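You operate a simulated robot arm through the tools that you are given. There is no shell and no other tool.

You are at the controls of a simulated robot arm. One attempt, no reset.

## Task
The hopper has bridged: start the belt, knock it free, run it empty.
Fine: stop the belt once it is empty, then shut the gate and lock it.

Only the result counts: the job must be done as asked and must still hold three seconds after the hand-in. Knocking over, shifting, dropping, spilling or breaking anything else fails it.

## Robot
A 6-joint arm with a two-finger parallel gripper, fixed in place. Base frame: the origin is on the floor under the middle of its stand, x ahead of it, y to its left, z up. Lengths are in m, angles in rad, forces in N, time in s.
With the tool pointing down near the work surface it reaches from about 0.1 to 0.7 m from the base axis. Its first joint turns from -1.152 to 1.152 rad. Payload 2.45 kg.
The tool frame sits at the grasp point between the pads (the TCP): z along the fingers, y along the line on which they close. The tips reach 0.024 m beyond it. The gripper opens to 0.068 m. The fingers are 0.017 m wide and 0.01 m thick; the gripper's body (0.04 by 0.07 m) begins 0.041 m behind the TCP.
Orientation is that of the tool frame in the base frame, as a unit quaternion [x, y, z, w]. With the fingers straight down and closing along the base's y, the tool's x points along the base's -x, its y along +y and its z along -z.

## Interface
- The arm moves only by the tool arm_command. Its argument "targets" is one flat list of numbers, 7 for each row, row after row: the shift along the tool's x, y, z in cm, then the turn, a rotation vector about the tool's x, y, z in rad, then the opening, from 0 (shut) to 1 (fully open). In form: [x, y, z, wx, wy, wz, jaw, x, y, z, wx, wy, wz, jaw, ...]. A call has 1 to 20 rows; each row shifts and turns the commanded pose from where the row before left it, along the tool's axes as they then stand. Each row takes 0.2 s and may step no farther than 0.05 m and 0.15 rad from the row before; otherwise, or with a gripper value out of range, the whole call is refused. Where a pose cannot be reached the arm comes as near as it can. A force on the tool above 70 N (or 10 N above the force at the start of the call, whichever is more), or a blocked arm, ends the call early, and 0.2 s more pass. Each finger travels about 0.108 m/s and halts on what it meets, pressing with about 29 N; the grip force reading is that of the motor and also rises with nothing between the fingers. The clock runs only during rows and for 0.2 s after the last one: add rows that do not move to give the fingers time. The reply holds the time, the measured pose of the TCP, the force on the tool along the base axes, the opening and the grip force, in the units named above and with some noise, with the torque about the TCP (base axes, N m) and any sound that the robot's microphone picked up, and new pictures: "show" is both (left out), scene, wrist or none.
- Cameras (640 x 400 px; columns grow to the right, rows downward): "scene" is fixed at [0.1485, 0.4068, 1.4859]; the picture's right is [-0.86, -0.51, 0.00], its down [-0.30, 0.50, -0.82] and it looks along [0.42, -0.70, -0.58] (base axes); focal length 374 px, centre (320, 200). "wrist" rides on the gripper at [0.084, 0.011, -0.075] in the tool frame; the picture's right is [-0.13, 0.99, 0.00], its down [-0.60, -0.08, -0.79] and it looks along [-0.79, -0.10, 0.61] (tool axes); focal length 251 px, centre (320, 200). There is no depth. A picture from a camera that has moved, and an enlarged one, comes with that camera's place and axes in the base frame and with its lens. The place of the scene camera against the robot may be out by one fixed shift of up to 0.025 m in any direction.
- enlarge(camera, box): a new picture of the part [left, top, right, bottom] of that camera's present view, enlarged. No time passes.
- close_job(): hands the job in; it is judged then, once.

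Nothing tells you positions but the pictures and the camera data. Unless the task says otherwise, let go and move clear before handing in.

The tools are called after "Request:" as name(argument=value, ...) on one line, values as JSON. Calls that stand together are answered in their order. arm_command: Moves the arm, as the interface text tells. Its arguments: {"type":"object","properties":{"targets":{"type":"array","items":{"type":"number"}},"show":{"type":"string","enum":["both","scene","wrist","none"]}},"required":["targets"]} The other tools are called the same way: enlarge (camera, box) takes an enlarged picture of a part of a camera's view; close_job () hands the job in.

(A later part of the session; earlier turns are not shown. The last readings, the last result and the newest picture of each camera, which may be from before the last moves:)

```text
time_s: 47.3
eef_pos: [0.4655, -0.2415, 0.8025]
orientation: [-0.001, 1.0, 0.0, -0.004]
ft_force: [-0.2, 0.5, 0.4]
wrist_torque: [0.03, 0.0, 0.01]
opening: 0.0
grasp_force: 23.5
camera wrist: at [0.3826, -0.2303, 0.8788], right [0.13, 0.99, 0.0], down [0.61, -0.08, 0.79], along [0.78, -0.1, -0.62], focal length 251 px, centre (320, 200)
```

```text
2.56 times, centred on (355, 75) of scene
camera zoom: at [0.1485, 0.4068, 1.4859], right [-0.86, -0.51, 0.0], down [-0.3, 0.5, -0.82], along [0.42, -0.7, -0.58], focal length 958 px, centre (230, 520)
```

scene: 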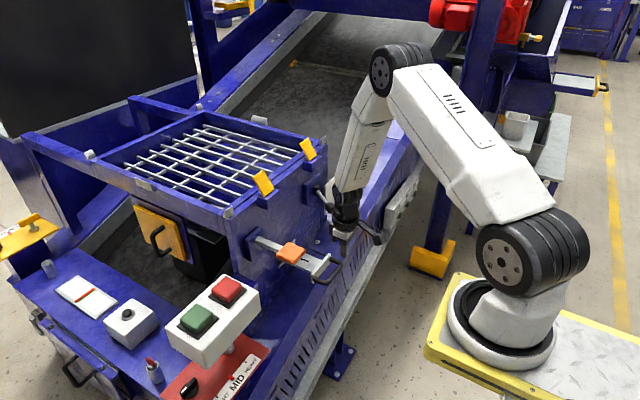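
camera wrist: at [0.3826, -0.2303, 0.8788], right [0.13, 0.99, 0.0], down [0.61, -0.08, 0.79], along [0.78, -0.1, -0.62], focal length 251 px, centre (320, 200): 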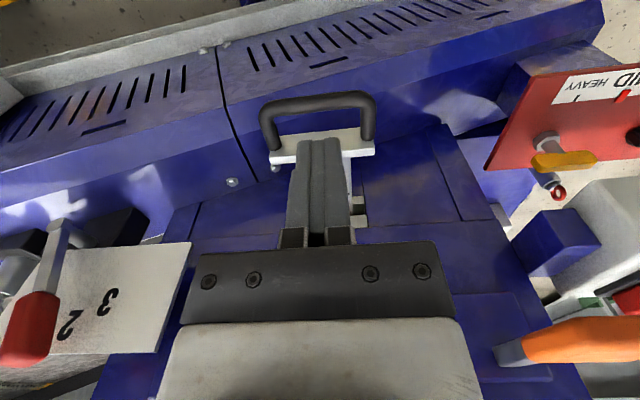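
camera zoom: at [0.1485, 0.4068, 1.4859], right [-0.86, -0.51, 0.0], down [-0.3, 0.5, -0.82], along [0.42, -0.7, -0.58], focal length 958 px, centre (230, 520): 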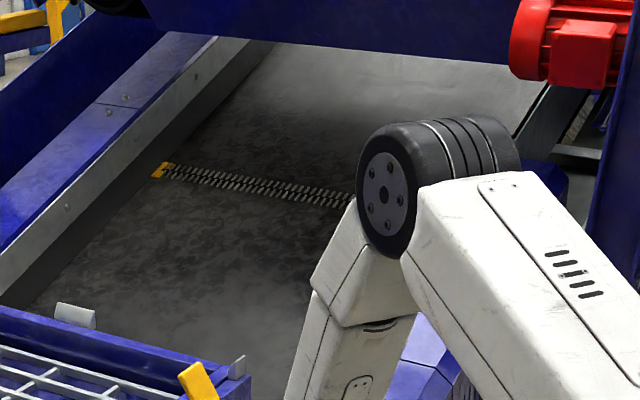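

The belt splice gives me a reference point (it will show if the belt still moves). I'm lowering the fingertips just in front of the loop.

Request:
arm_command(targets=[0.6, 0, 4, 0, 0, 0, 0, 0, 0, 4, 0, 0, 0, 0, 0, 0, 3.7, 0, 0, 0, 0])

Request:
enlarge(camera="scene", box=[230, 0, 480, 150])

Request:
enlarge(camera="scene", box=[230, 200, 410, 310])

Request:
enlarge(camera="wrist", box=[220, 60, 420, 240])

```text
time_s: 48.1
eef_pos: [0.458, -0.2418, 0.6858]
orientation: [-0.001, 1.0, 0.001, -0.003]
ft_force: [-0.3, -1.1, -0.7]
wrist_torque: [-0.01, 0.02, 0.01]
opening: 0.0
grasp_force: 23.9
camera wrist: at [0.375, -0.2299, 0.7623], right [0.13, 0.99, 0.0], down [0.61, -0.08, 0.79], along [0.78, -0.1, -0.62], focal length 251 px, centre (320, 200)
```

scene: 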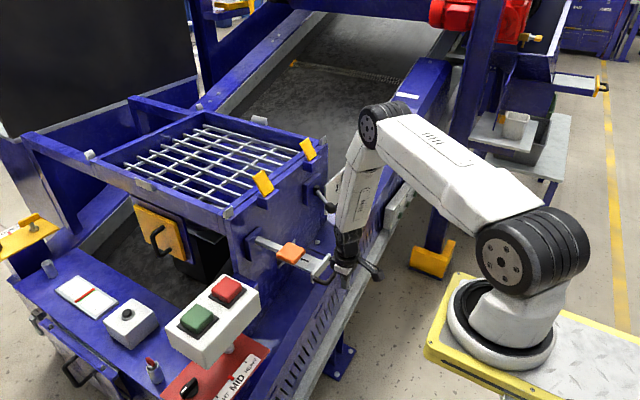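
wrist: 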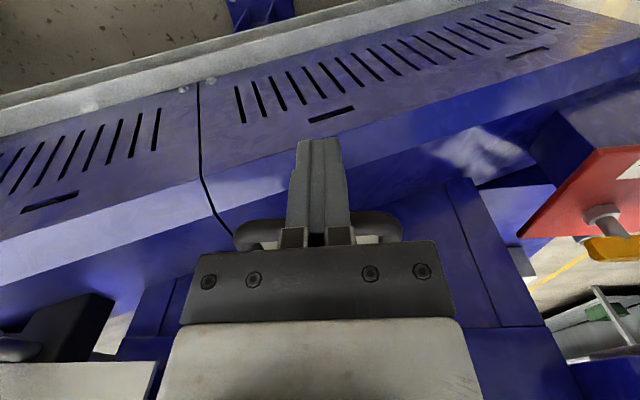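

```text
2.56 times, centred on (355, 75) of scene
camera zoom: at [0.1485, 0.4068, 1.4859], right [-0.86, -0.51, 0.0], down [-0.3, 0.5, -0.82], along [0.42, -0.7, -0.58], focal length 958 px, centre (230, 520)
```

zoom: 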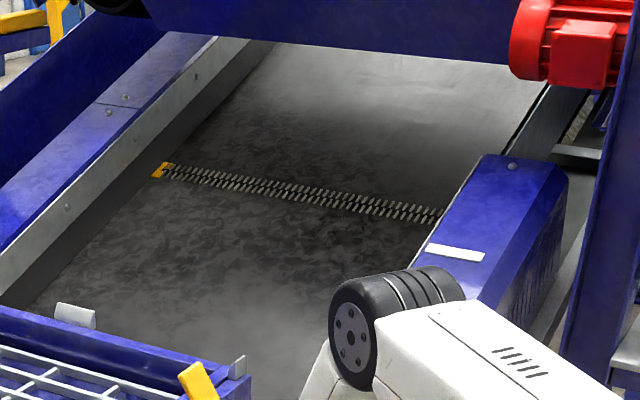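

```text
3.56 times, centred on (320, 255) of scene
camera zoom: at [0.1485, 0.4068, 1.4859], right [-0.86, -0.51, 0.0], down [-0.3, 0.5, -0.82], along [0.42, -0.7, -0.58], focal length 1330 px, centre (320, 4)
```

zoom: 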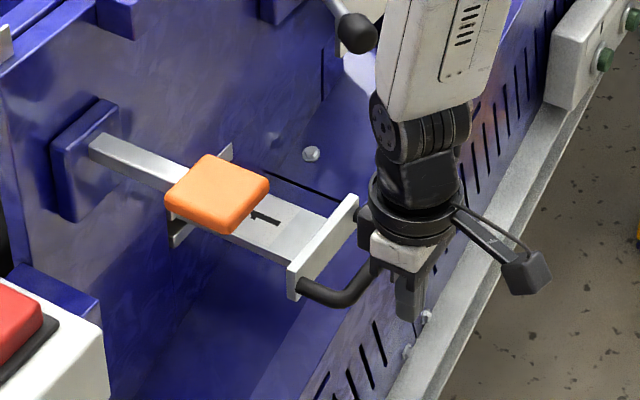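

```text
2.22 times, centred on (320, 150) of wrist
camera zoom: at [0.375, -0.2299, 0.7623], right [0.13, 0.99, 0.0], down [0.61, -0.08, 0.79], along [0.78, -0.1, -0.62], focal length 559 px, centre (320, 311)
```

zoom: 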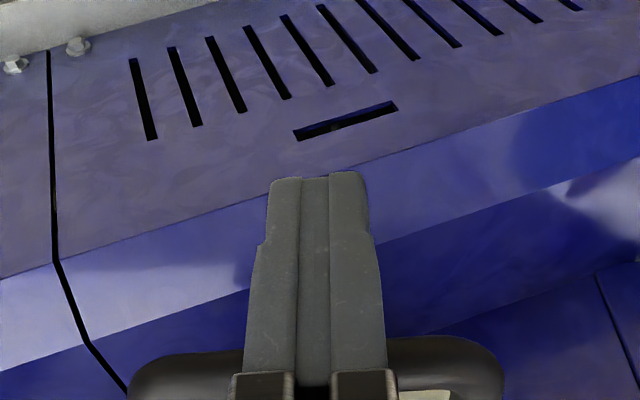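

The belt splice hasn't moved, so the belt is stopped. The finger is in front of the loop at the right height, and I'm now pushing toward +x.

Request:
arm_command(targets=[-1.5, 0, 0, 0, 0, 0, 0, -1, 0, 0, 0, 0, 0, 0, -1, 0, 0, 0, 0, 0, 0, -1, 0, 0, 0, 0, 0, 0])

Request:
enlarge(camera="scene", box=[230, 200, 410, 310])

```text
time_s: 49.1
eef_pos: [0.504, -0.2415, 0.6857]
orientation: [-0.001, 1.0, 0.001, -0.005]
ft_force: [-2.7, -1.1, 0.0]
wrist_torque: [-0.01, -0.01, 0.03]
opening: 0.0
grasp_force: 23.5
camera wrist: at [0.42, -0.2294, 0.7619], right [0.13, 0.99, 0.0], down [0.61, -0.08, 0.79], along [0.78, -0.1, -0.62], focal length 251 px, centre (320, 200)
```

scene: 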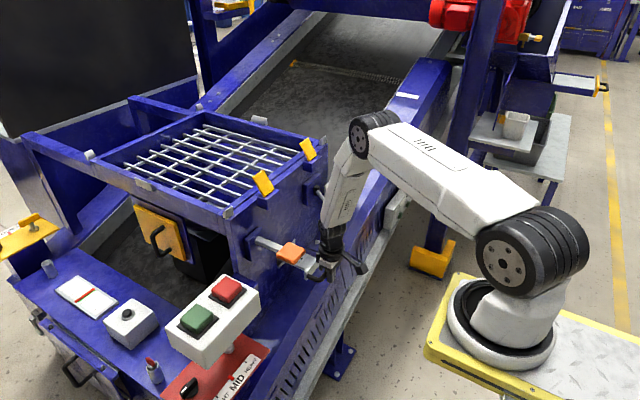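
wrist: 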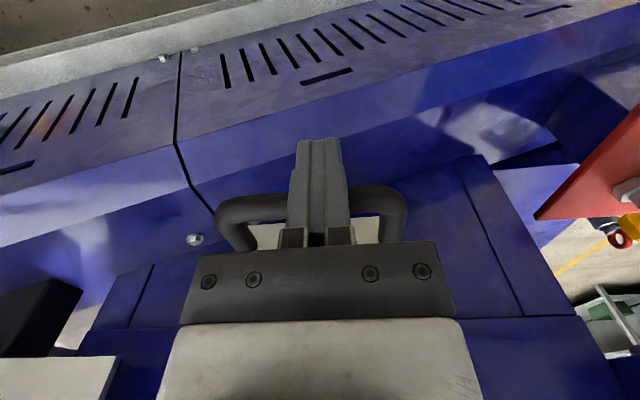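

```text
3.56 times, centred on (320, 255) of scene
camera zoom: at [0.1484, 0.4068, 1.4859], right [-0.86, -0.51, 0.0], down [-0.3, 0.5, -0.82], along [0.42, -0.7, -0.58], focal length 1330 px, centre (320, 4)
```

zoom: 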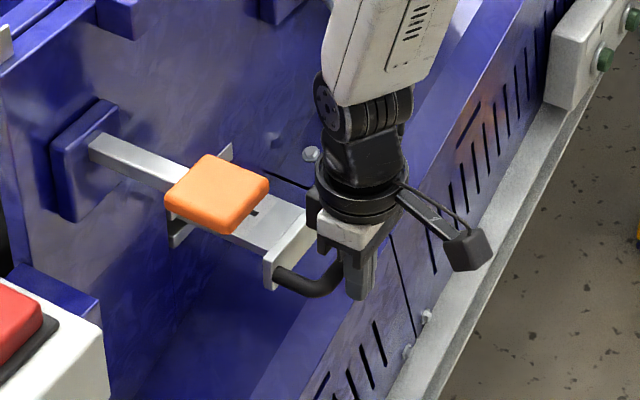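

The gate is sliding in smoothly at about 3 N. Continuing.

Request:
arm_command(targets=[-1, 0, 0, 0, 0, 0, 0, -1, 0, 0, 0, 0, 0, 0, -1, 0, 0, 0, 0, 0, 0])

Request:
enlarge(camera="scene", box=[230, 200, 410, 310])

```text
time_s: 49.9
eef_pos: [0.5323, -0.2403, 0.6856]
orientation: [0.0, 1.0, 0.001, -0.005]
ft_force: [-2.8, 0.1, 2.0]
wrist_torque: [0.03, 0.0, 0.01]
opening: 0.0002
grasp_force: 23.4
camera wrist: at [0.4497, -0.2299, 0.7615], right [0.13, 0.99, 0.0], down [0.61, -0.08, 0.79], along [0.78, -0.1, -0.62], focal length 251 px, centre (320, 200)
```

scene: 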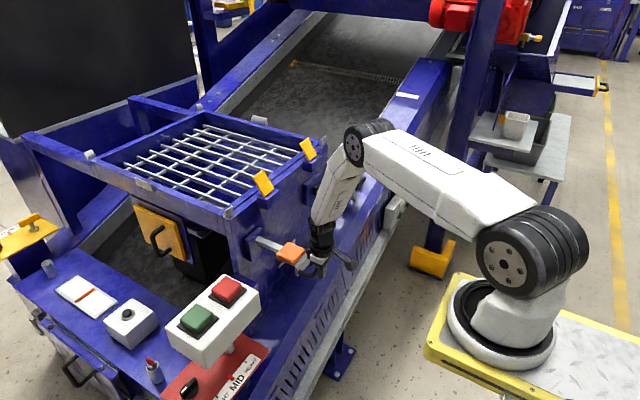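
wrist: 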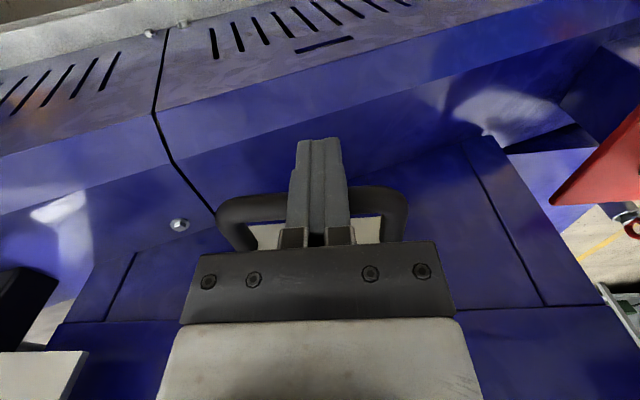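

```text
3.56 times, centred on (320, 255) of scene
camera zoom: at [0.1484, 0.4068, 1.4859], right [-0.86, -0.51, 0.0], down [-0.3, 0.5, -0.82], along [0.42, -0.7, -0.58], focal length 1330 px, centre (320, 4)
```

zoom: 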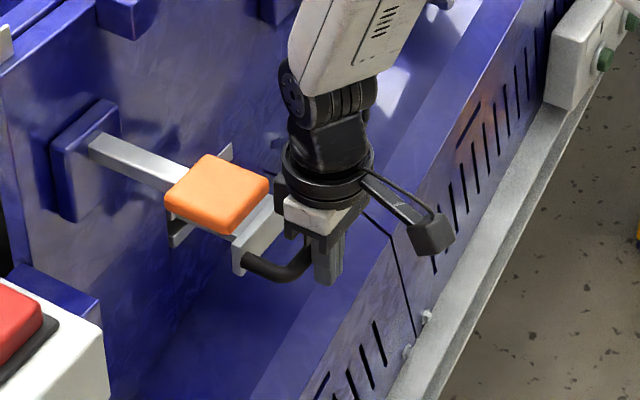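

Request:
arm_command(targets=[-1, 0, 0, 0, 0, 0, 0, -1, 0, 0, 0, 0, 0, 0, -1, 0, 0, 0, 0, 0, 0])

Request:
enlarge(camera="scene", box=[230, 200, 410, 310])

```text
time_s: 50.7
eef_pos: [0.5632, -0.2404, 0.6847]
orientation: [0.0, 1.0, 0.002, -0.006]
ft_force: [-13.9, -3.1, 5.6]
wrist_torque: [0.06, -0.07, 0.1]
opening: 0.0
grasp_force: 23.6
camera wrist: at [0.4789, -0.2297, 0.7609], right [0.13, 0.99, 0.0], down [0.61, -0.08, 0.79], along [0.78, -0.1, -0.62], focal length 251 px, centre (320, 200)
```

scene: 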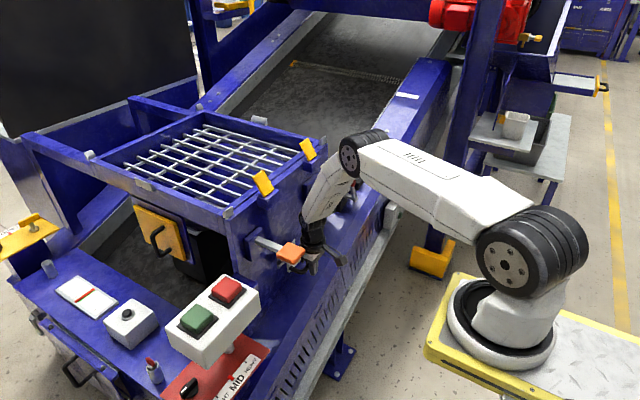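
wrist: 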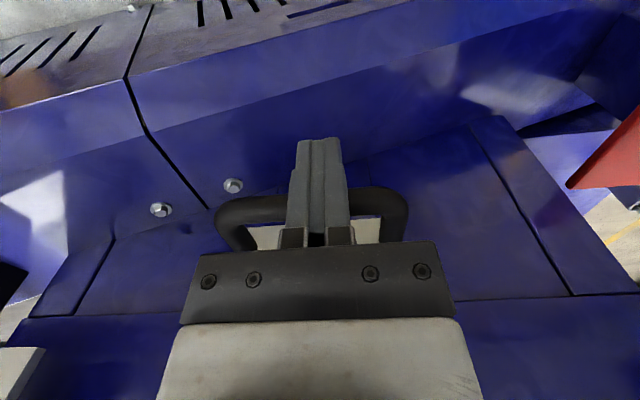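

```text
3.56 times, centred on (320, 255) of scene
camera zoom: at [0.1481, 0.4068, 1.486], right [-0.86, -0.51, 0.0], down [-0.3, 0.5, -0.82], along [0.42, -0.7, -0.58], focal length 1330 px, centre (320, 4)
```

zoom: 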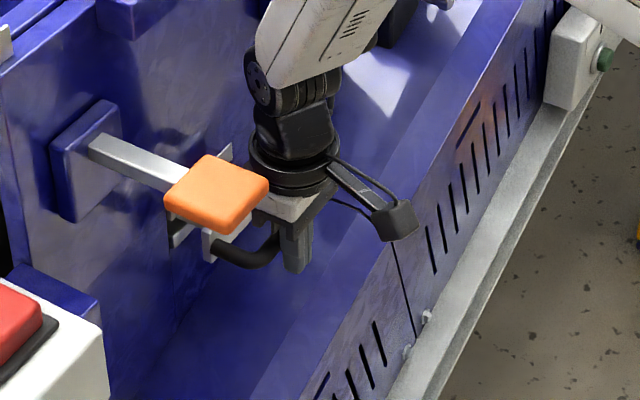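

Resistance rose to about 14 N. I'll push a few more millimetres carefully to see whether this is the end stop.

Request:
arm_command(targets=[-0.3, 0, 0, 0, 0, 0, 0], show="none")

Request:
enlarge(camera="scene", box=[270, 230, 340, 290])

```text
time_s: 51.1
eef_pos: [0.5621, -0.241, 0.6836]
orientation: [0.001, 1.0, 0.003, -0.01]
ft_force: [-37.4, -4.9, 21.2]
wrist_torque: [0.11, -0.25, 0.22]
opening: 0.0
grasp_force: 23.1
```

```text
6.67 times, centred on (305, 260) of scene
camera zoom: at [0.1474, 0.4068, 1.486], right [-0.86, -0.51, 0.0], down [-0.3, 0.5, -0.82], along [0.42, -0.7, -0.58], focal length 2494 px, centre (420, -200)
```

zoom: 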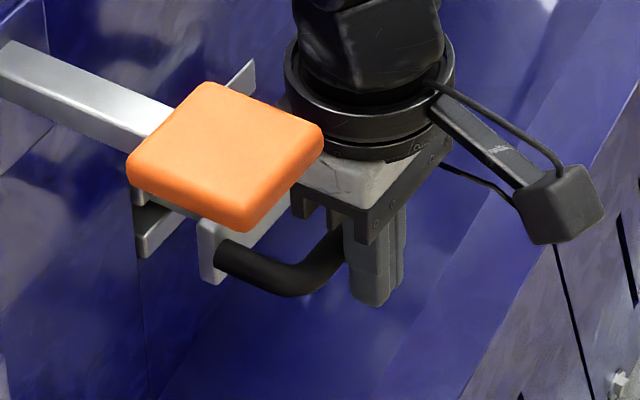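

It is a hard stop: no motion with rising force. I'll back off, rise and inspect the gate.

Request:
arm_command(targets=[1.5, 0, 0, 0, 0, 0, 0, 3, 0, 0, 0, 0, 0, 0, 4, 0, 0, 0, 0, 0, 0, 3, 0, -3.5, 0, 0, 0, 1, 1.5, 0, -4.5, 0, 0, 0, 1, 0, 0, -4.7, 0, 0, 0, 1, 0, 0, -4.7, 0, 0, 0, 1, 0, 0, -4.7, 0, 0, 0, 1, 0, 0, -4.7, 0, 0, 0, 1])

Request:
enlarge(camera="wrist", box=[250, 60, 400, 200])

Request:
enlarge(camera="scene", box=[200, 200, 380, 310])

```text
time_s: 53.1
eef_pos: [0.4382, -0.2422, 0.9553]
orientation: [-0.002, 1.0, 0.002, -0.005]
ft_force: [0.1, 0.6, 0.6]
wrist_torque: [0.0, 0.0, 0.01]
opening: 0.0682
grasp_force: 0.0
camera wrist: at [0.3553, -0.2314, 1.032], right [0.13, 0.99, 0.0], down [0.61, -0.08, 0.79], along [0.78, -0.1, -0.62], focal length 251 px, centre (320, 200)
```

scene: 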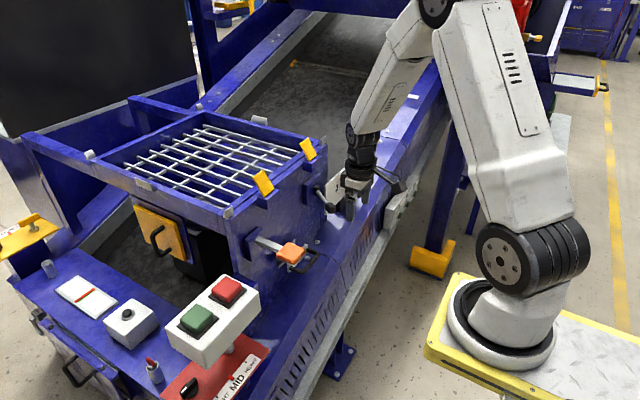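
wrist: 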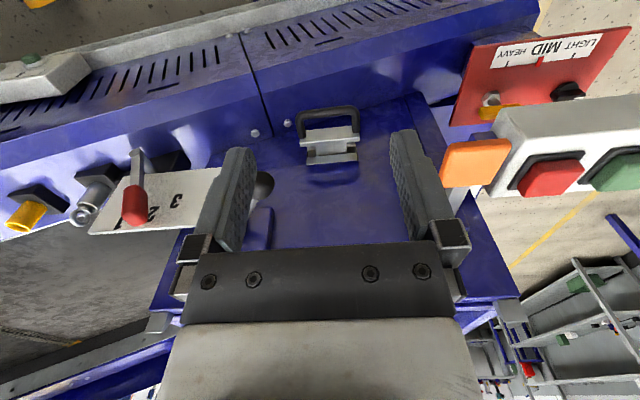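

```text
2.86 times, centred on (325, 130) of wrist
camera zoom: at [0.3553, -0.2314, 1.032], right [0.13, 0.99, 0.0], down [0.61, -0.08, 0.79], along [0.78, -0.1, -0.62], focal length 718 px, centre (306, 400)
```

zoom: 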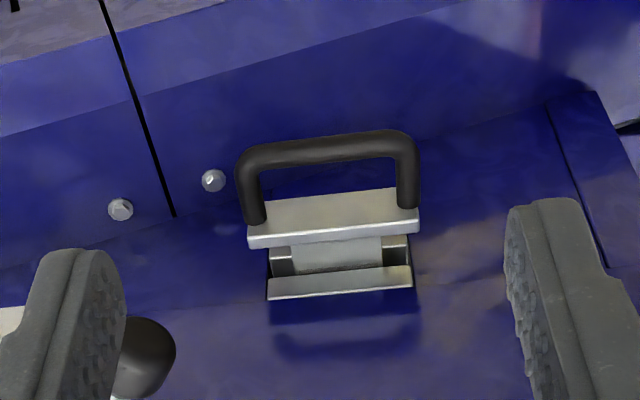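

```text
3.56 times, centred on (290, 255) of scene
camera zoom: at [0.1485, 0.4068, 1.4859], right [-0.86, -0.51, 0.0], down [-0.3, 0.5, -0.82], along [0.42, -0.7, -0.58], focal length 1330 px, centre (427, 4)
```

zoom: 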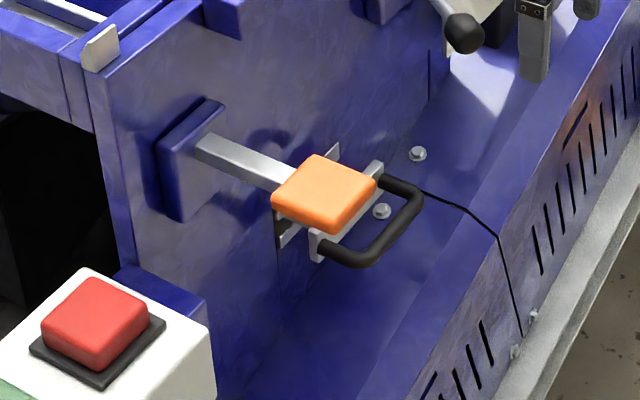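

The gate is fully in: neither "1" nor "2" shows any more. The remaining part is the lock, and the ball lever on the hopper face is the only matching control. I'll place a closed finger on the lever's +y side.

Request:
arm_command(targets=[-4.3, -1.2, 0, 0, 0, 0, 0, -4.3, -1.2, 0, 0, 0, 0, 0, -4.3, -1.2, 0, 0, 0, 0, 0, 0, 0, 3, 0, 0, 0, 0, 0, 0, 3, 0, 0, 0, 0])

Request:
enlarge(camera="scene", box=[270, 140, 400, 230])

Request:
enlarge(camera="wrist", box=[120, 60, 400, 250])

```text
time_s: 54.3
eef_pos: [0.5701, -0.2762, 0.8929]
orientation: [0.0, 1.0, 0.001, -0.003]
ft_force: [-0.3, -0.2, 0.2]
wrist_torque: [0.0, -0.01, 0.01]
opening: 0.0
grasp_force: 23.4
camera wrist: at [0.486, -0.2652, 0.9686], right [0.13, 0.99, 0.0], down [0.61, -0.08, 0.79], along [0.78, -0.1, -0.62], focal length 251 px, centre (320, 200)
```

scene: 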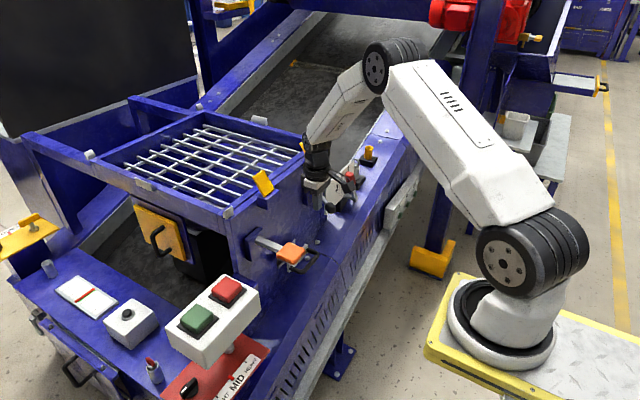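
wrist: 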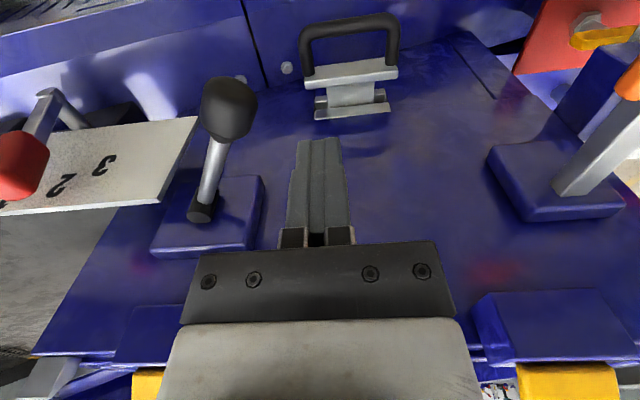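

```text
4.44 times, centred on (335, 185) of scene
camera zoom: at [0.1485, 0.4068, 1.4859], right [-0.86, -0.51, 0.0], down [-0.3, 0.5, -0.82], along [0.42, -0.7, -0.58], focal length 1663 px, centre (253, 267)
```

zoom: 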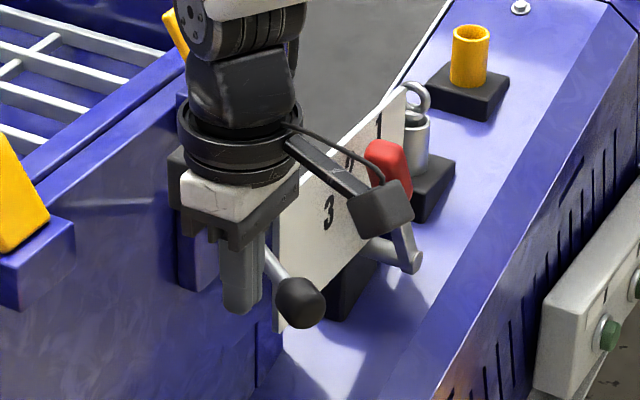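

```text
2.11 times, centred on (260, 155) of wrist
camera zoom: at [0.486, -0.2652, 0.9686], right [0.13, 0.99, 0.0], down [0.61, -0.08, 0.79], along [0.78, -0.1, -0.62], focal length 529 px, centre (446, 295)
```

zoom: 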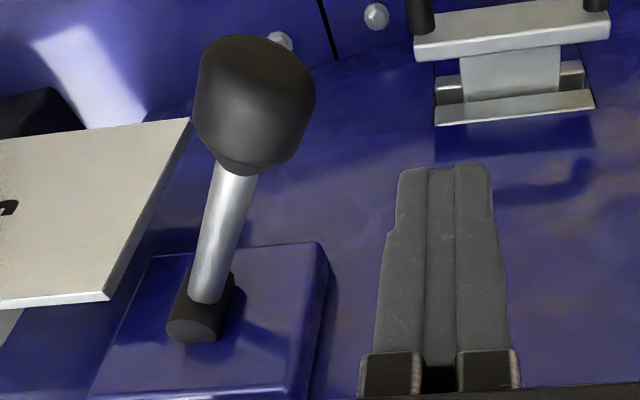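

The finger is beside the lever knob, whose centre is about (0.556, -0.325, 0.842). I'll lower it and push gently toward -y.

Request:
arm_command(targets=[0, 0, 2.5, 0, 0, 0, 0, 0, 0, 2.5, 0, 0, 0, 0, 0, -1.5, 0, 0, 0, 0, 0, 0, -1, 0, 0, 0, 0, 0, 0, -1, 0, 0, 0, 0, 0])

Request:
enlarge(camera="scene", box=[270, 140, 400, 230])

Request:
enlarge(camera="wrist", box=[120, 60, 400, 250])

```text
time_s: 55.5
eef_pos: [0.567, -0.3116, 0.8416]
orientation: [0.0, 1.0, 0.001, -0.005]
ft_force: [0.3, 5.8, 0.3]
wrist_torque: [0.0, 0.01, -0.06]
opening: 0.0
grasp_force: 23.2
camera wrist: at [0.4839, -0.3002, 0.9175], right [0.13, 0.99, 0.0], down [0.61, -0.08, 0.79], along [0.78, -0.1, -0.62], focal length 251 px, centre (320, 200)
```

scene: 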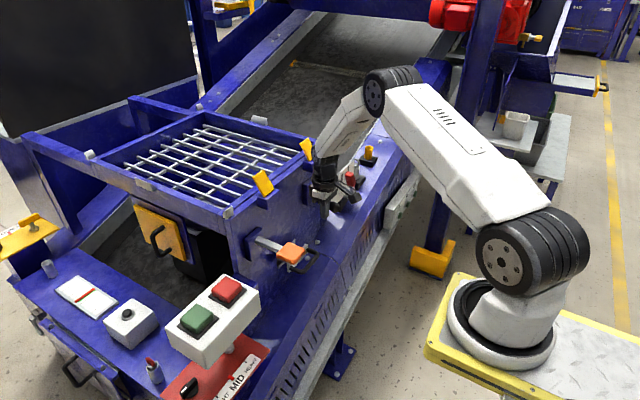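
wrist: 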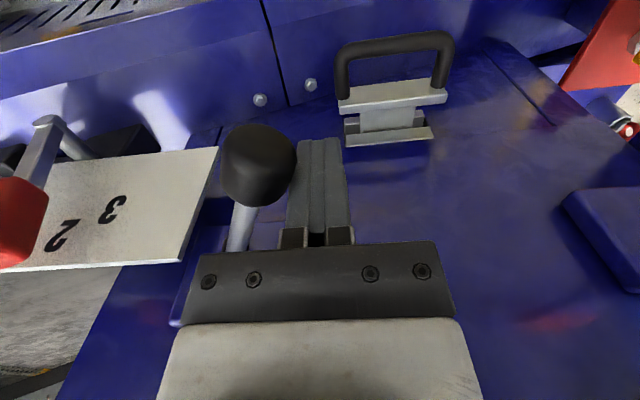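

```text
4.44 times, centred on (335, 185) of scene
camera zoom: at [0.1485, 0.4069, 1.4859], right [-0.86, -0.51, 0.0], down [-0.3, 0.5, -0.82], along [0.42, -0.7, -0.58], focal length 1663 px, centre (253, 267)
```

zoom: 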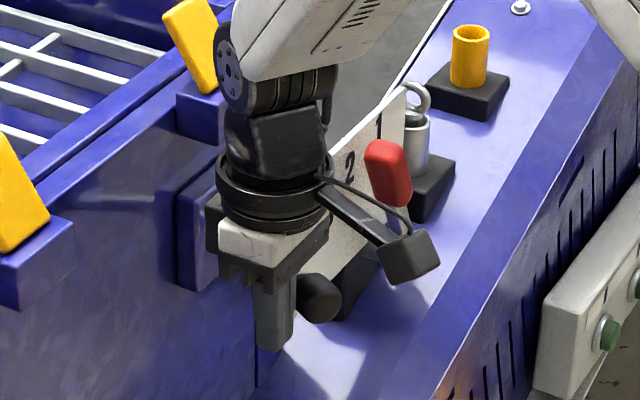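

```text
2.11 times, centred on (260, 155) of wrist
camera zoom: at [0.4839, -0.3002, 0.9175], right [0.13, 0.99, 0.0], down [0.61, -0.08, 0.79], along [0.78, -0.1, -0.62], focal length 529 px, centre (446, 295)
```

zoom: 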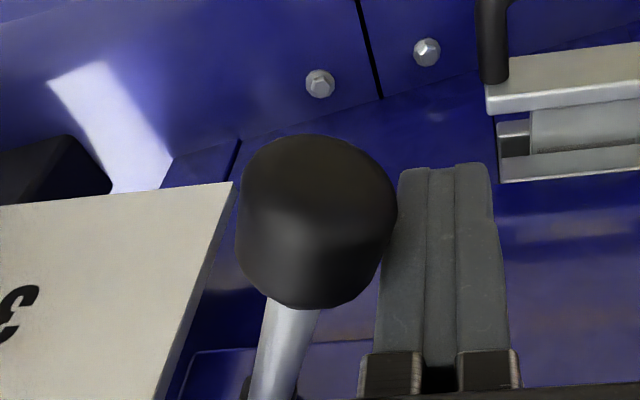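

The lever is moving under about 6 N. Continuing the swing.

Request:
arm_command(targets=[0, -1, 0, 0, 0, 0, 0, 0, -1, 0, 0, 0, 0, 0, 0, -1, 0, 0, 0, 0, 0])

Request:
enlarge(camera="wrist", box=[120, 60, 400, 250])

```text
time_s: 56.3
eef_pos: [0.5688, -0.3427, 0.8425]
orientation: [0.0, 1.0, 0.001, -0.004]
ft_force: [0.6, 0.5, 0.6]
wrist_torque: [0.0, 0.01, 0.02]
opening: 0.0002
grasp_force: 23.4
camera wrist: at [0.4841, -0.3308, 0.9182], right [0.13, 0.99, 0.0], down [0.61, -0.08, 0.79], along [0.78, -0.1, -0.62], focal length 251 px, centre (320, 200)
```

scene: 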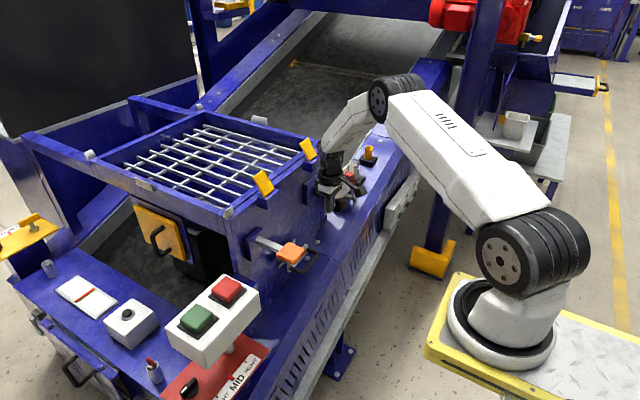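
wrist: 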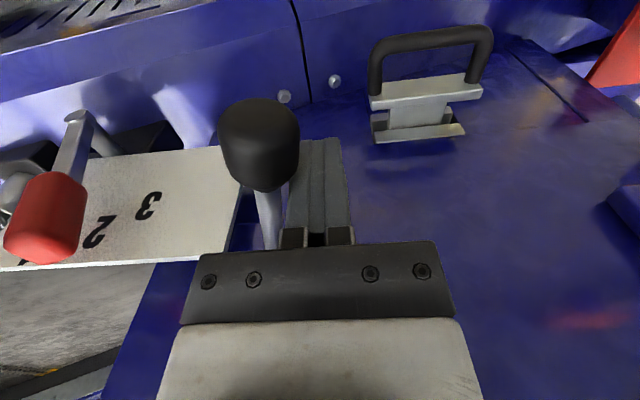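

```text
2.11 times, centred on (260, 155) of wrist
camera zoom: at [0.4841, -0.3308, 0.9182], right [0.13, 0.99, 0.0], down [0.61, -0.08, 0.79], along [0.78, -0.1, -0.62], focal length 529 px, centre (446, 295)
```

zoom: 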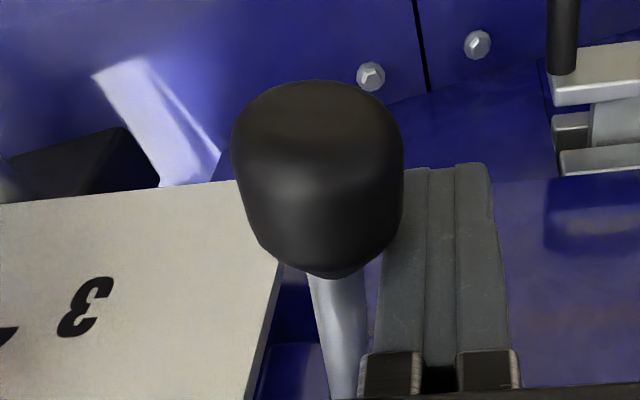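

Still moving freely. Continuing to swing past centre.

Request:
arm_command(targets=[0, -1, 0, 0, 0, 0, 0, 0, -1, 0, 0, 0, 0, 0, 0, -1, 0, 0, 0, 0, 0])

Request:
enlarge(camera="wrist", box=[120, 60, 400, 250])

```text
time_s: 57.1
eef_pos: [0.5671, -0.3706, 0.8418]
orientation: [-0.001, 1.0, 0.0, -0.005]
ft_force: [0.4, 2.1, 0.3]
wrist_torque: [-0.02, -0.04, 0.03]
opening: 0.0
grasp_force: 23.9
camera wrist: at [0.4839, -0.36, 0.9182], right [0.13, 0.99, 0.0], down [0.61, -0.08, 0.79], along [0.78, -0.1, -0.62], focal length 251 px, centre (320, 200)
```

scene: 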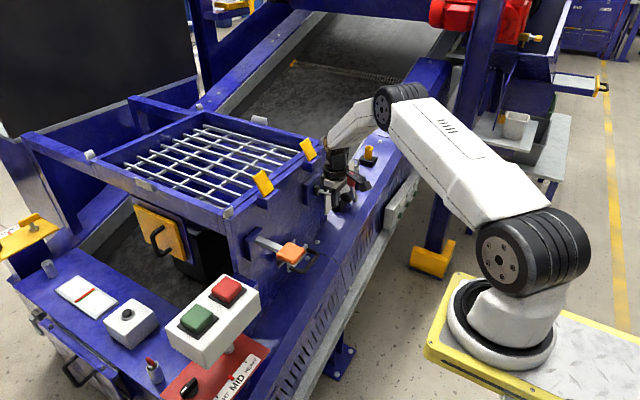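
wrist: 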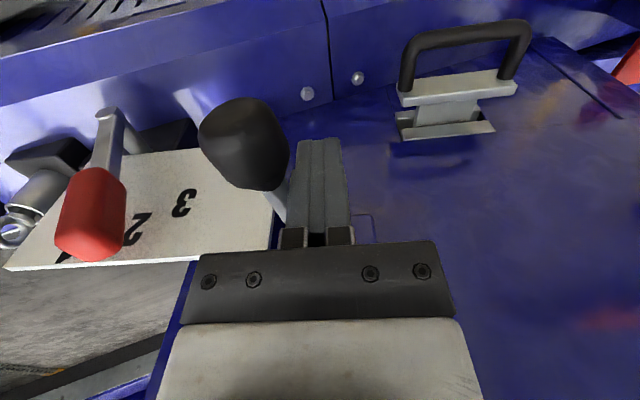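

```text
2.11 times, centred on (260, 155) of wrist
camera zoom: at [0.4839, -0.36, 0.9182], right [0.13, 0.99, 0.0], down [0.61, -0.08, 0.79], along [0.78, -0.1, -0.62], focal length 529 px, centre (446, 295)
```

zoom: 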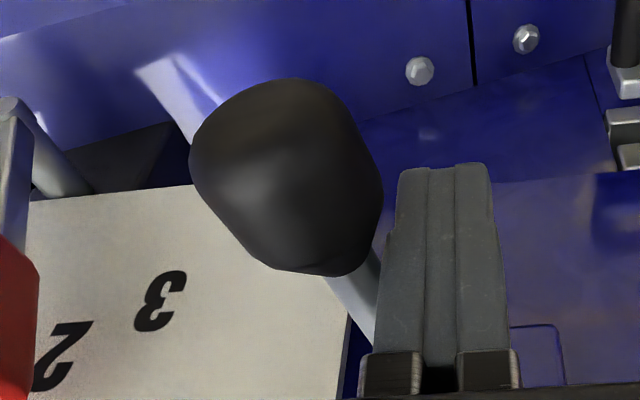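

Request:
arm_command(targets=[0, -1, 0, 0, 0, 0, 0, 0, -1, 0, 0, 0, 0, 0])

Request:
enlarge(camera="wrist", box=[120, 60, 400, 250])

```text
time_s: 57.7
eef_pos: [0.5679, -0.3915, 0.8427]
orientation: [0.0, 1.0, 0.001, -0.004]
ft_force: [0.7, 0.3, -0.7]
wrist_torque: [-0.02, 0.01, 0.01]
opening: 0.0003
grasp_force: 23.2
camera wrist: at [0.4842, -0.3804, 0.9187], right [0.13, 0.99, 0.0], down [0.61, -0.08, 0.79], along [0.78, -0.1, -0.62], focal length 251 px, centre (320, 200)
```

scene: 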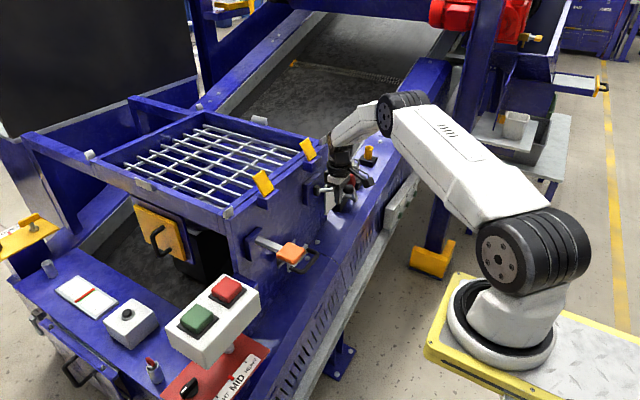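
wrist: 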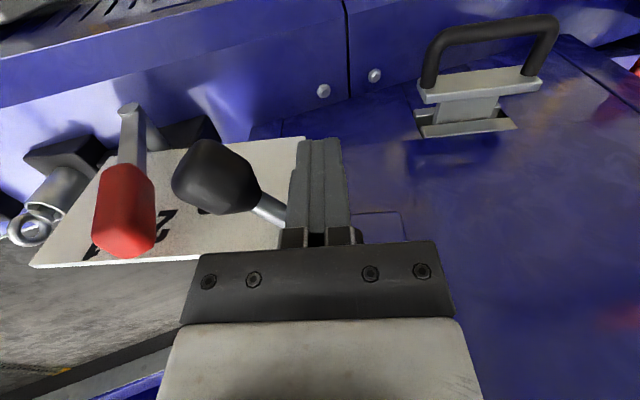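

```text
2.11 times, centred on (260, 155) of wrist
camera zoom: at [0.4842, -0.3804, 0.9187], right [0.13, 0.99, 0.0], down [0.61, -0.08, 0.79], along [0.78, -0.1, -0.62], focal length 529 px, centre (446, 295)
```

zoom: 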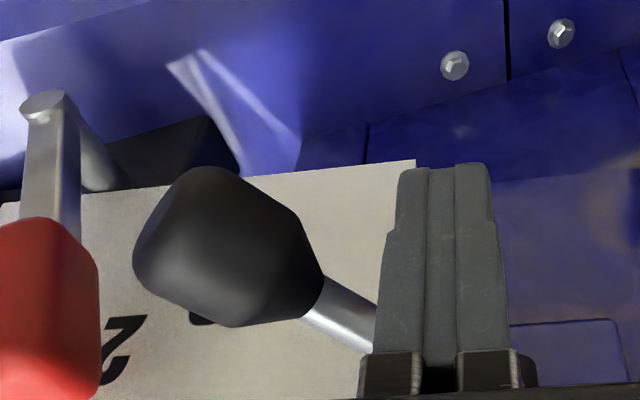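

The lever flipped past centre to about -36°, mirroring its start. I'll nudge further to confirm it's seated at its end.

Request:
arm_command(targets=[0, -1, 0, 0, 0, 0, 0, 0, -0.7, 0, 0, 0, 0, 0, 0, -0.5, 0, 0, 0, 0, 0])

Request:
enlarge(camera="wrist", box=[120, 60, 400, 250])

```text
time_s: 58.5
eef_pos: [0.5693, -0.4058, 0.841]
orientation: [-0.003, 1.0, 0.007, -0.009]
ft_force: [-10.8, 48.0, 14.4]
wrist_torque: [-0.32, -0.19, 0.36]
opening: 0.0002
grasp_force: 23.6
camera wrist: at [0.4852, -0.3971, 0.9179], right [0.12, 0.99, 0.01], down [0.62, -0.09, 0.78], along [0.78, -0.09, -0.62], focal length 251 px, centre (320, 200)
```

scene: 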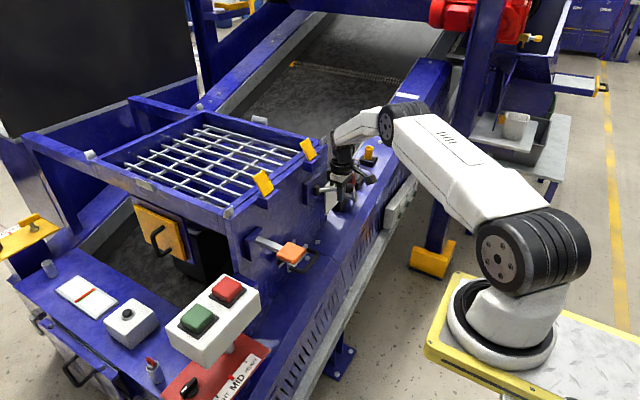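
wrist: 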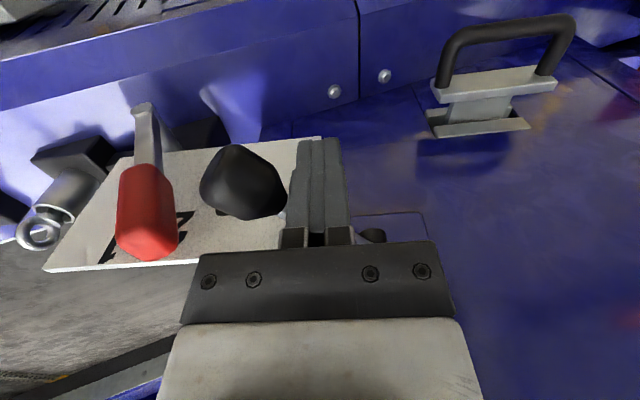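

```text
2.11 times, centred on (260, 155) of wrist
camera zoom: at [0.4852, -0.3971, 0.9179], right [0.12, 0.99, 0.01], down [0.62, -0.09, 0.78], along [0.78, -0.09, -0.62], focal length 529 px, centre (446, 295)
```

zoom: 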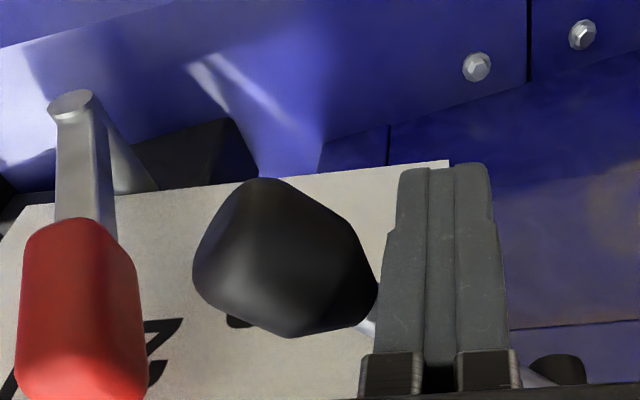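

The lever is firmly against its end stop. I'll back off, lift away and check the lever, the gate and the hopper throat.

Request:
arm_command(targets=[0, 1.5, 0, 0, 0, 0, 0, 0, 1, -2, 0, 0, 0, 0, 0, 0, -4.5, 0, 0, 0, 0, 2, 1, -4, 0, 0, 0, 0, 2, 3, -3, 0, 0, 0, 0, 2, 3, 0, 0, 0, 0, 0, 2, 3, 0, 0, 0, 0, 1])

Request:
enlarge(camera="wrist", box=[40, 60, 400, 270])

Request:
enlarge(camera="scene", box=[200, 140, 400, 310])

```text
time_s: 60.1
eef_pos: [0.4891, -0.2871, 0.9784]
orientation: [-0.002, 1.0, 0.001, -0.004]
ft_force: [-0.8, 0.1, 0.2]
wrist_torque: [0.0, -0.02, 0.03]
opening: 0.0681
grasp_force: 0.1
camera wrist: at [0.405, -0.2767, 1.0547], right [0.13, 0.99, 0.0], down [0.61, -0.08, 0.79], along [0.78, -0.1, -0.62], focal length 251 px, centre (320, 200)
```

scene: 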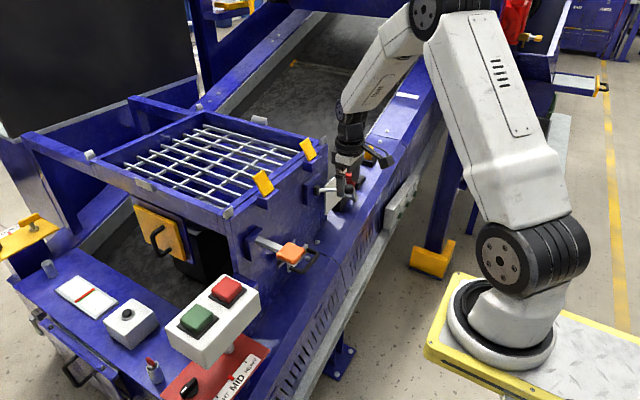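
wrist: 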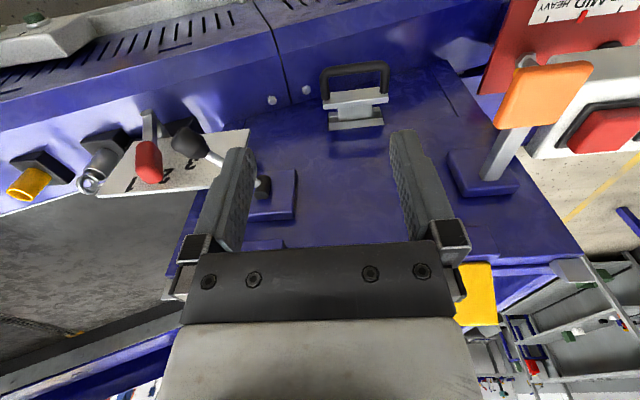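

```text
1.78 times, centred on (220, 165) of wrist
camera zoom: at [0.405, -0.2767, 1.0547], right [0.13, 0.99, 0.0], down [0.61, -0.08, 0.79], along [0.78, -0.1, -0.62], focal length 447 px, centre (498, 262)
```

zoom: 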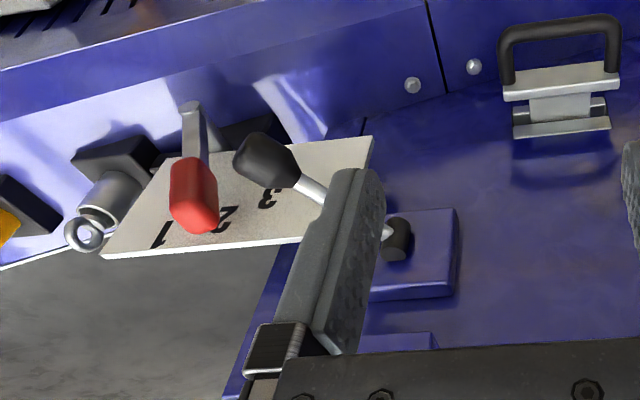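

```text
2.35 times, centred on (300, 225) of scene
camera zoom: at [0.1485, 0.4068, 1.4859], right [-0.86, -0.51, 0.0], down [-0.3, 0.5, -0.82], along [0.42, -0.7, -0.58], focal length 880 px, centre (367, 141)
```

zoom: 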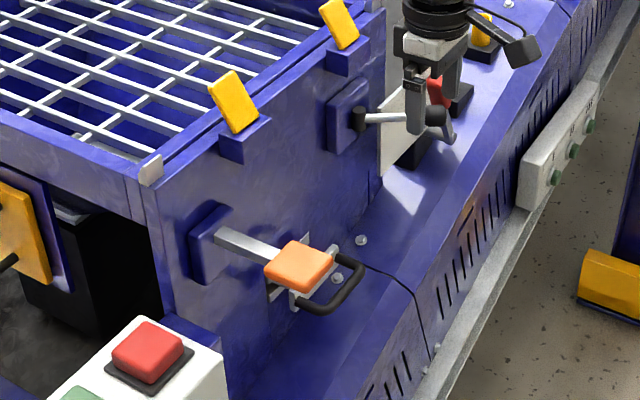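

The lever stays flipped and the gate is in. I'll check the throat from above the grate.

Request:
arm_command(targets=[0, 0, -4.8, 0, 0, 0, 1, 0, 0, -4.8, 0, 0, 0, 1, 0, 0, -4.8, 0, 0, 0, 1, -4.4, 1, 0, 0, 0, 0, 1, -4.4, 1, 0, 0, 0, 0, 1, -4.4, 1, 0, 0, 0, 0, 1, -4.4, 1, 0, 0, 0, 0, 1])

Request:
enlarge(camera="wrist", box=[270, 60, 370, 200])

Request:
enlarge(camera="scene", box=[290, 140, 400, 220])

Request:
enlarge(camera="scene", box=[230, 0, 480, 150])

```text
time_s: 61.7
eef_pos: [0.6663, -0.2484, 1.12]
orientation: [0.0, 1.0, 0.001, -0.004]
ft_force: [-0.7, 0.6, 0.8]
wrist_torque: [0.04, -0.01, 0.0]
opening: 0.0683
grasp_force: 0.0
camera wrist: at [0.5838, -0.2372, 1.1967], right [0.13, 0.99, 0.0], down [0.61, -0.08, 0.79], along [0.78, -0.1, -0.62], focal length 251 px, centre (320, 200)
```

scene: 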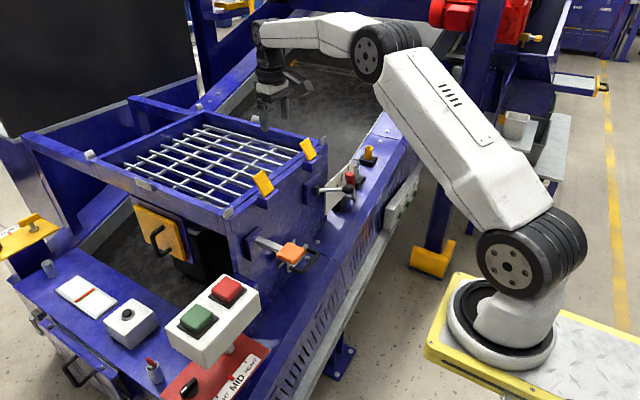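
wrist: 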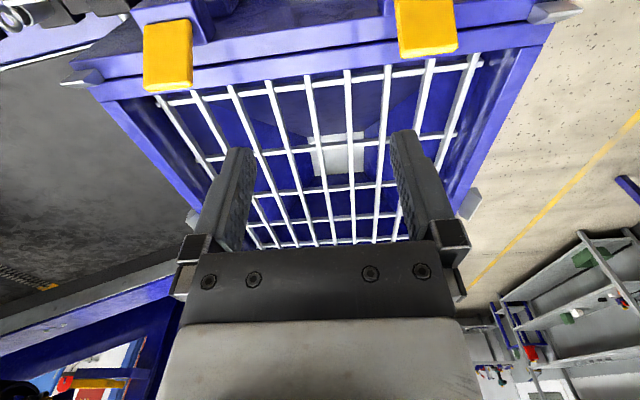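

```text
2.86 times, centred on (320, 130) of wrist
camera zoom: at [0.5838, -0.2372, 1.1967], right [0.13, 0.99, 0.0], down [0.61, -0.08, 0.79], along [0.78, -0.1, -0.62], focal length 718 px, centre (320, 400)
```

zoom: 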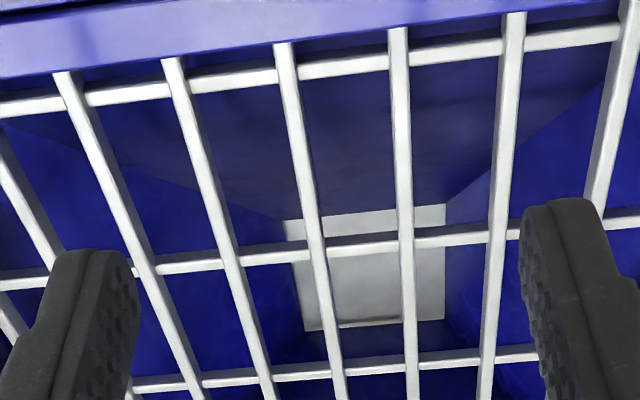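

```text
5.00 times, centred on (345, 180) of scene
camera zoom: at [0.1485, 0.4068, 1.4859], right [-0.86, -0.51, 0.0], down [-0.3, 0.5, -0.82], along [0.42, -0.7, -0.58], focal length 1871 px, centre (195, 300)
```

zoom: 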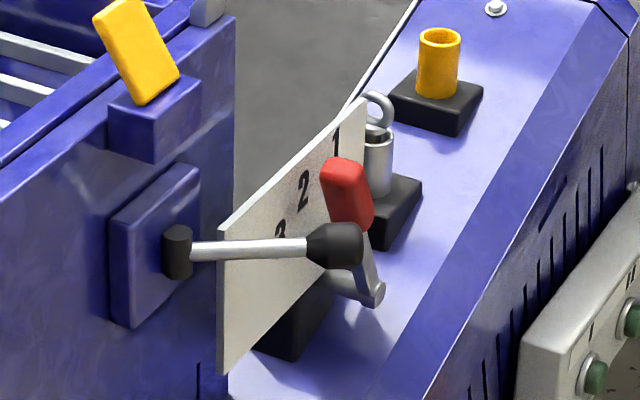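

```text
2.56 times, centred on (355, 75) of scene
camera zoom: at [0.1485, 0.4068, 1.4859], right [-0.86, -0.51, 0.0], down [-0.3, 0.5, -0.82], along [0.42, -0.7, -0.58], focal length 958 px, centre (230, 520)
```

zoom: 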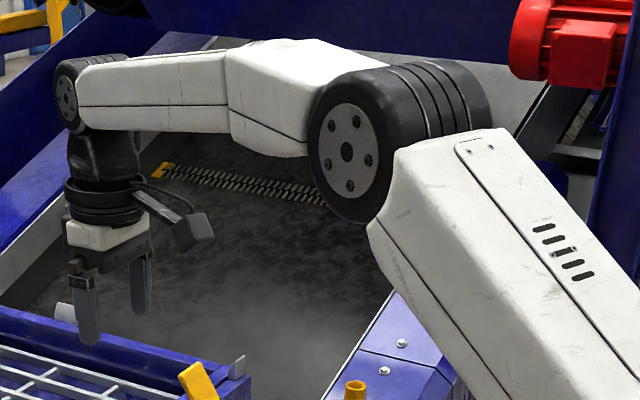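

The gate plate now fully covers the throat, the belt splice is still in place and the lever stays over. To be sure the lever is really the gate's lock, I'll do a light tug test on the loop, starting by looking at the loop from close by.

Request:
arm_command(targets=[4.4, 0, 0, 0, 0, 0, 0, 4.4, 0, 0, 0, 0, 0, 0, 4.4, 0, 0, 0, 0, 0, 0, 4.4, 0, 0, 0, 0, 0, 0, 0, 0.4, 4.7, 0, 0, 0, 0, 0, 0, 4.7, 0, 0, 0, 0, 0, 0, 4.7, 0, 0, 0, 0, 0, 0, 4.7, 0, 0, 0, 0, 0, 0, 4.7, 0, 0, 0, 0], show="wrist")

Request:
enlarge(camera="wrist", box=[230, 80, 410, 200])

```text
time_s: 63.7
eef_pos: [0.4871, -0.2454, 0.8883]
orientation: [0.0, 1.0, 0.001, -0.004]
ft_force: [0.4, -0.4, 0.3]
wrist_torque: [-0.03, 0.02, -0.02]
opening: 0.0
grasp_force: 23.8
camera wrist: at [0.4033, -0.2343, 0.9647], right [0.13, 0.99, 0.0], down [0.61, -0.08, 0.79], along [0.78, -0.1, -0.62], focal length 251 px, centre (320, 200)
```

wrist: 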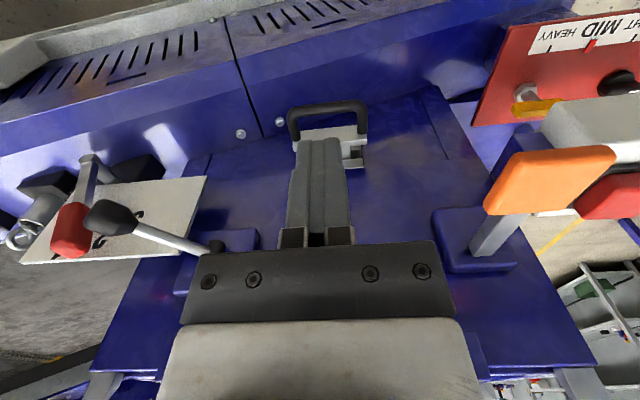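

```text
3.33 times, centred on (320, 140) of wrist
camera zoom: at [0.4033, -0.2343, 0.9647], right [0.13, 0.99, 0.0], down [0.61, -0.08, 0.79], along [0.78, -0.1, -0.62], focal length 838 px, centre (320, 400)
```

zoom: 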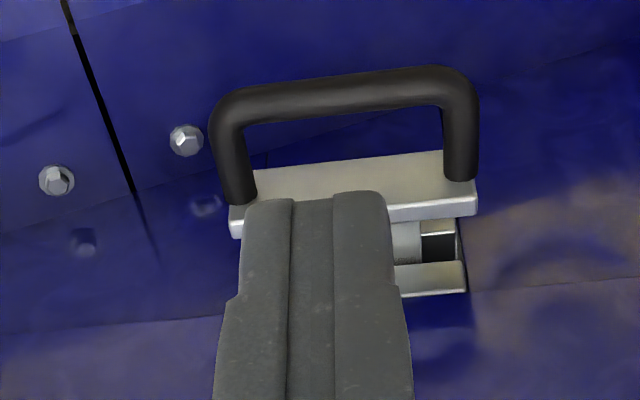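

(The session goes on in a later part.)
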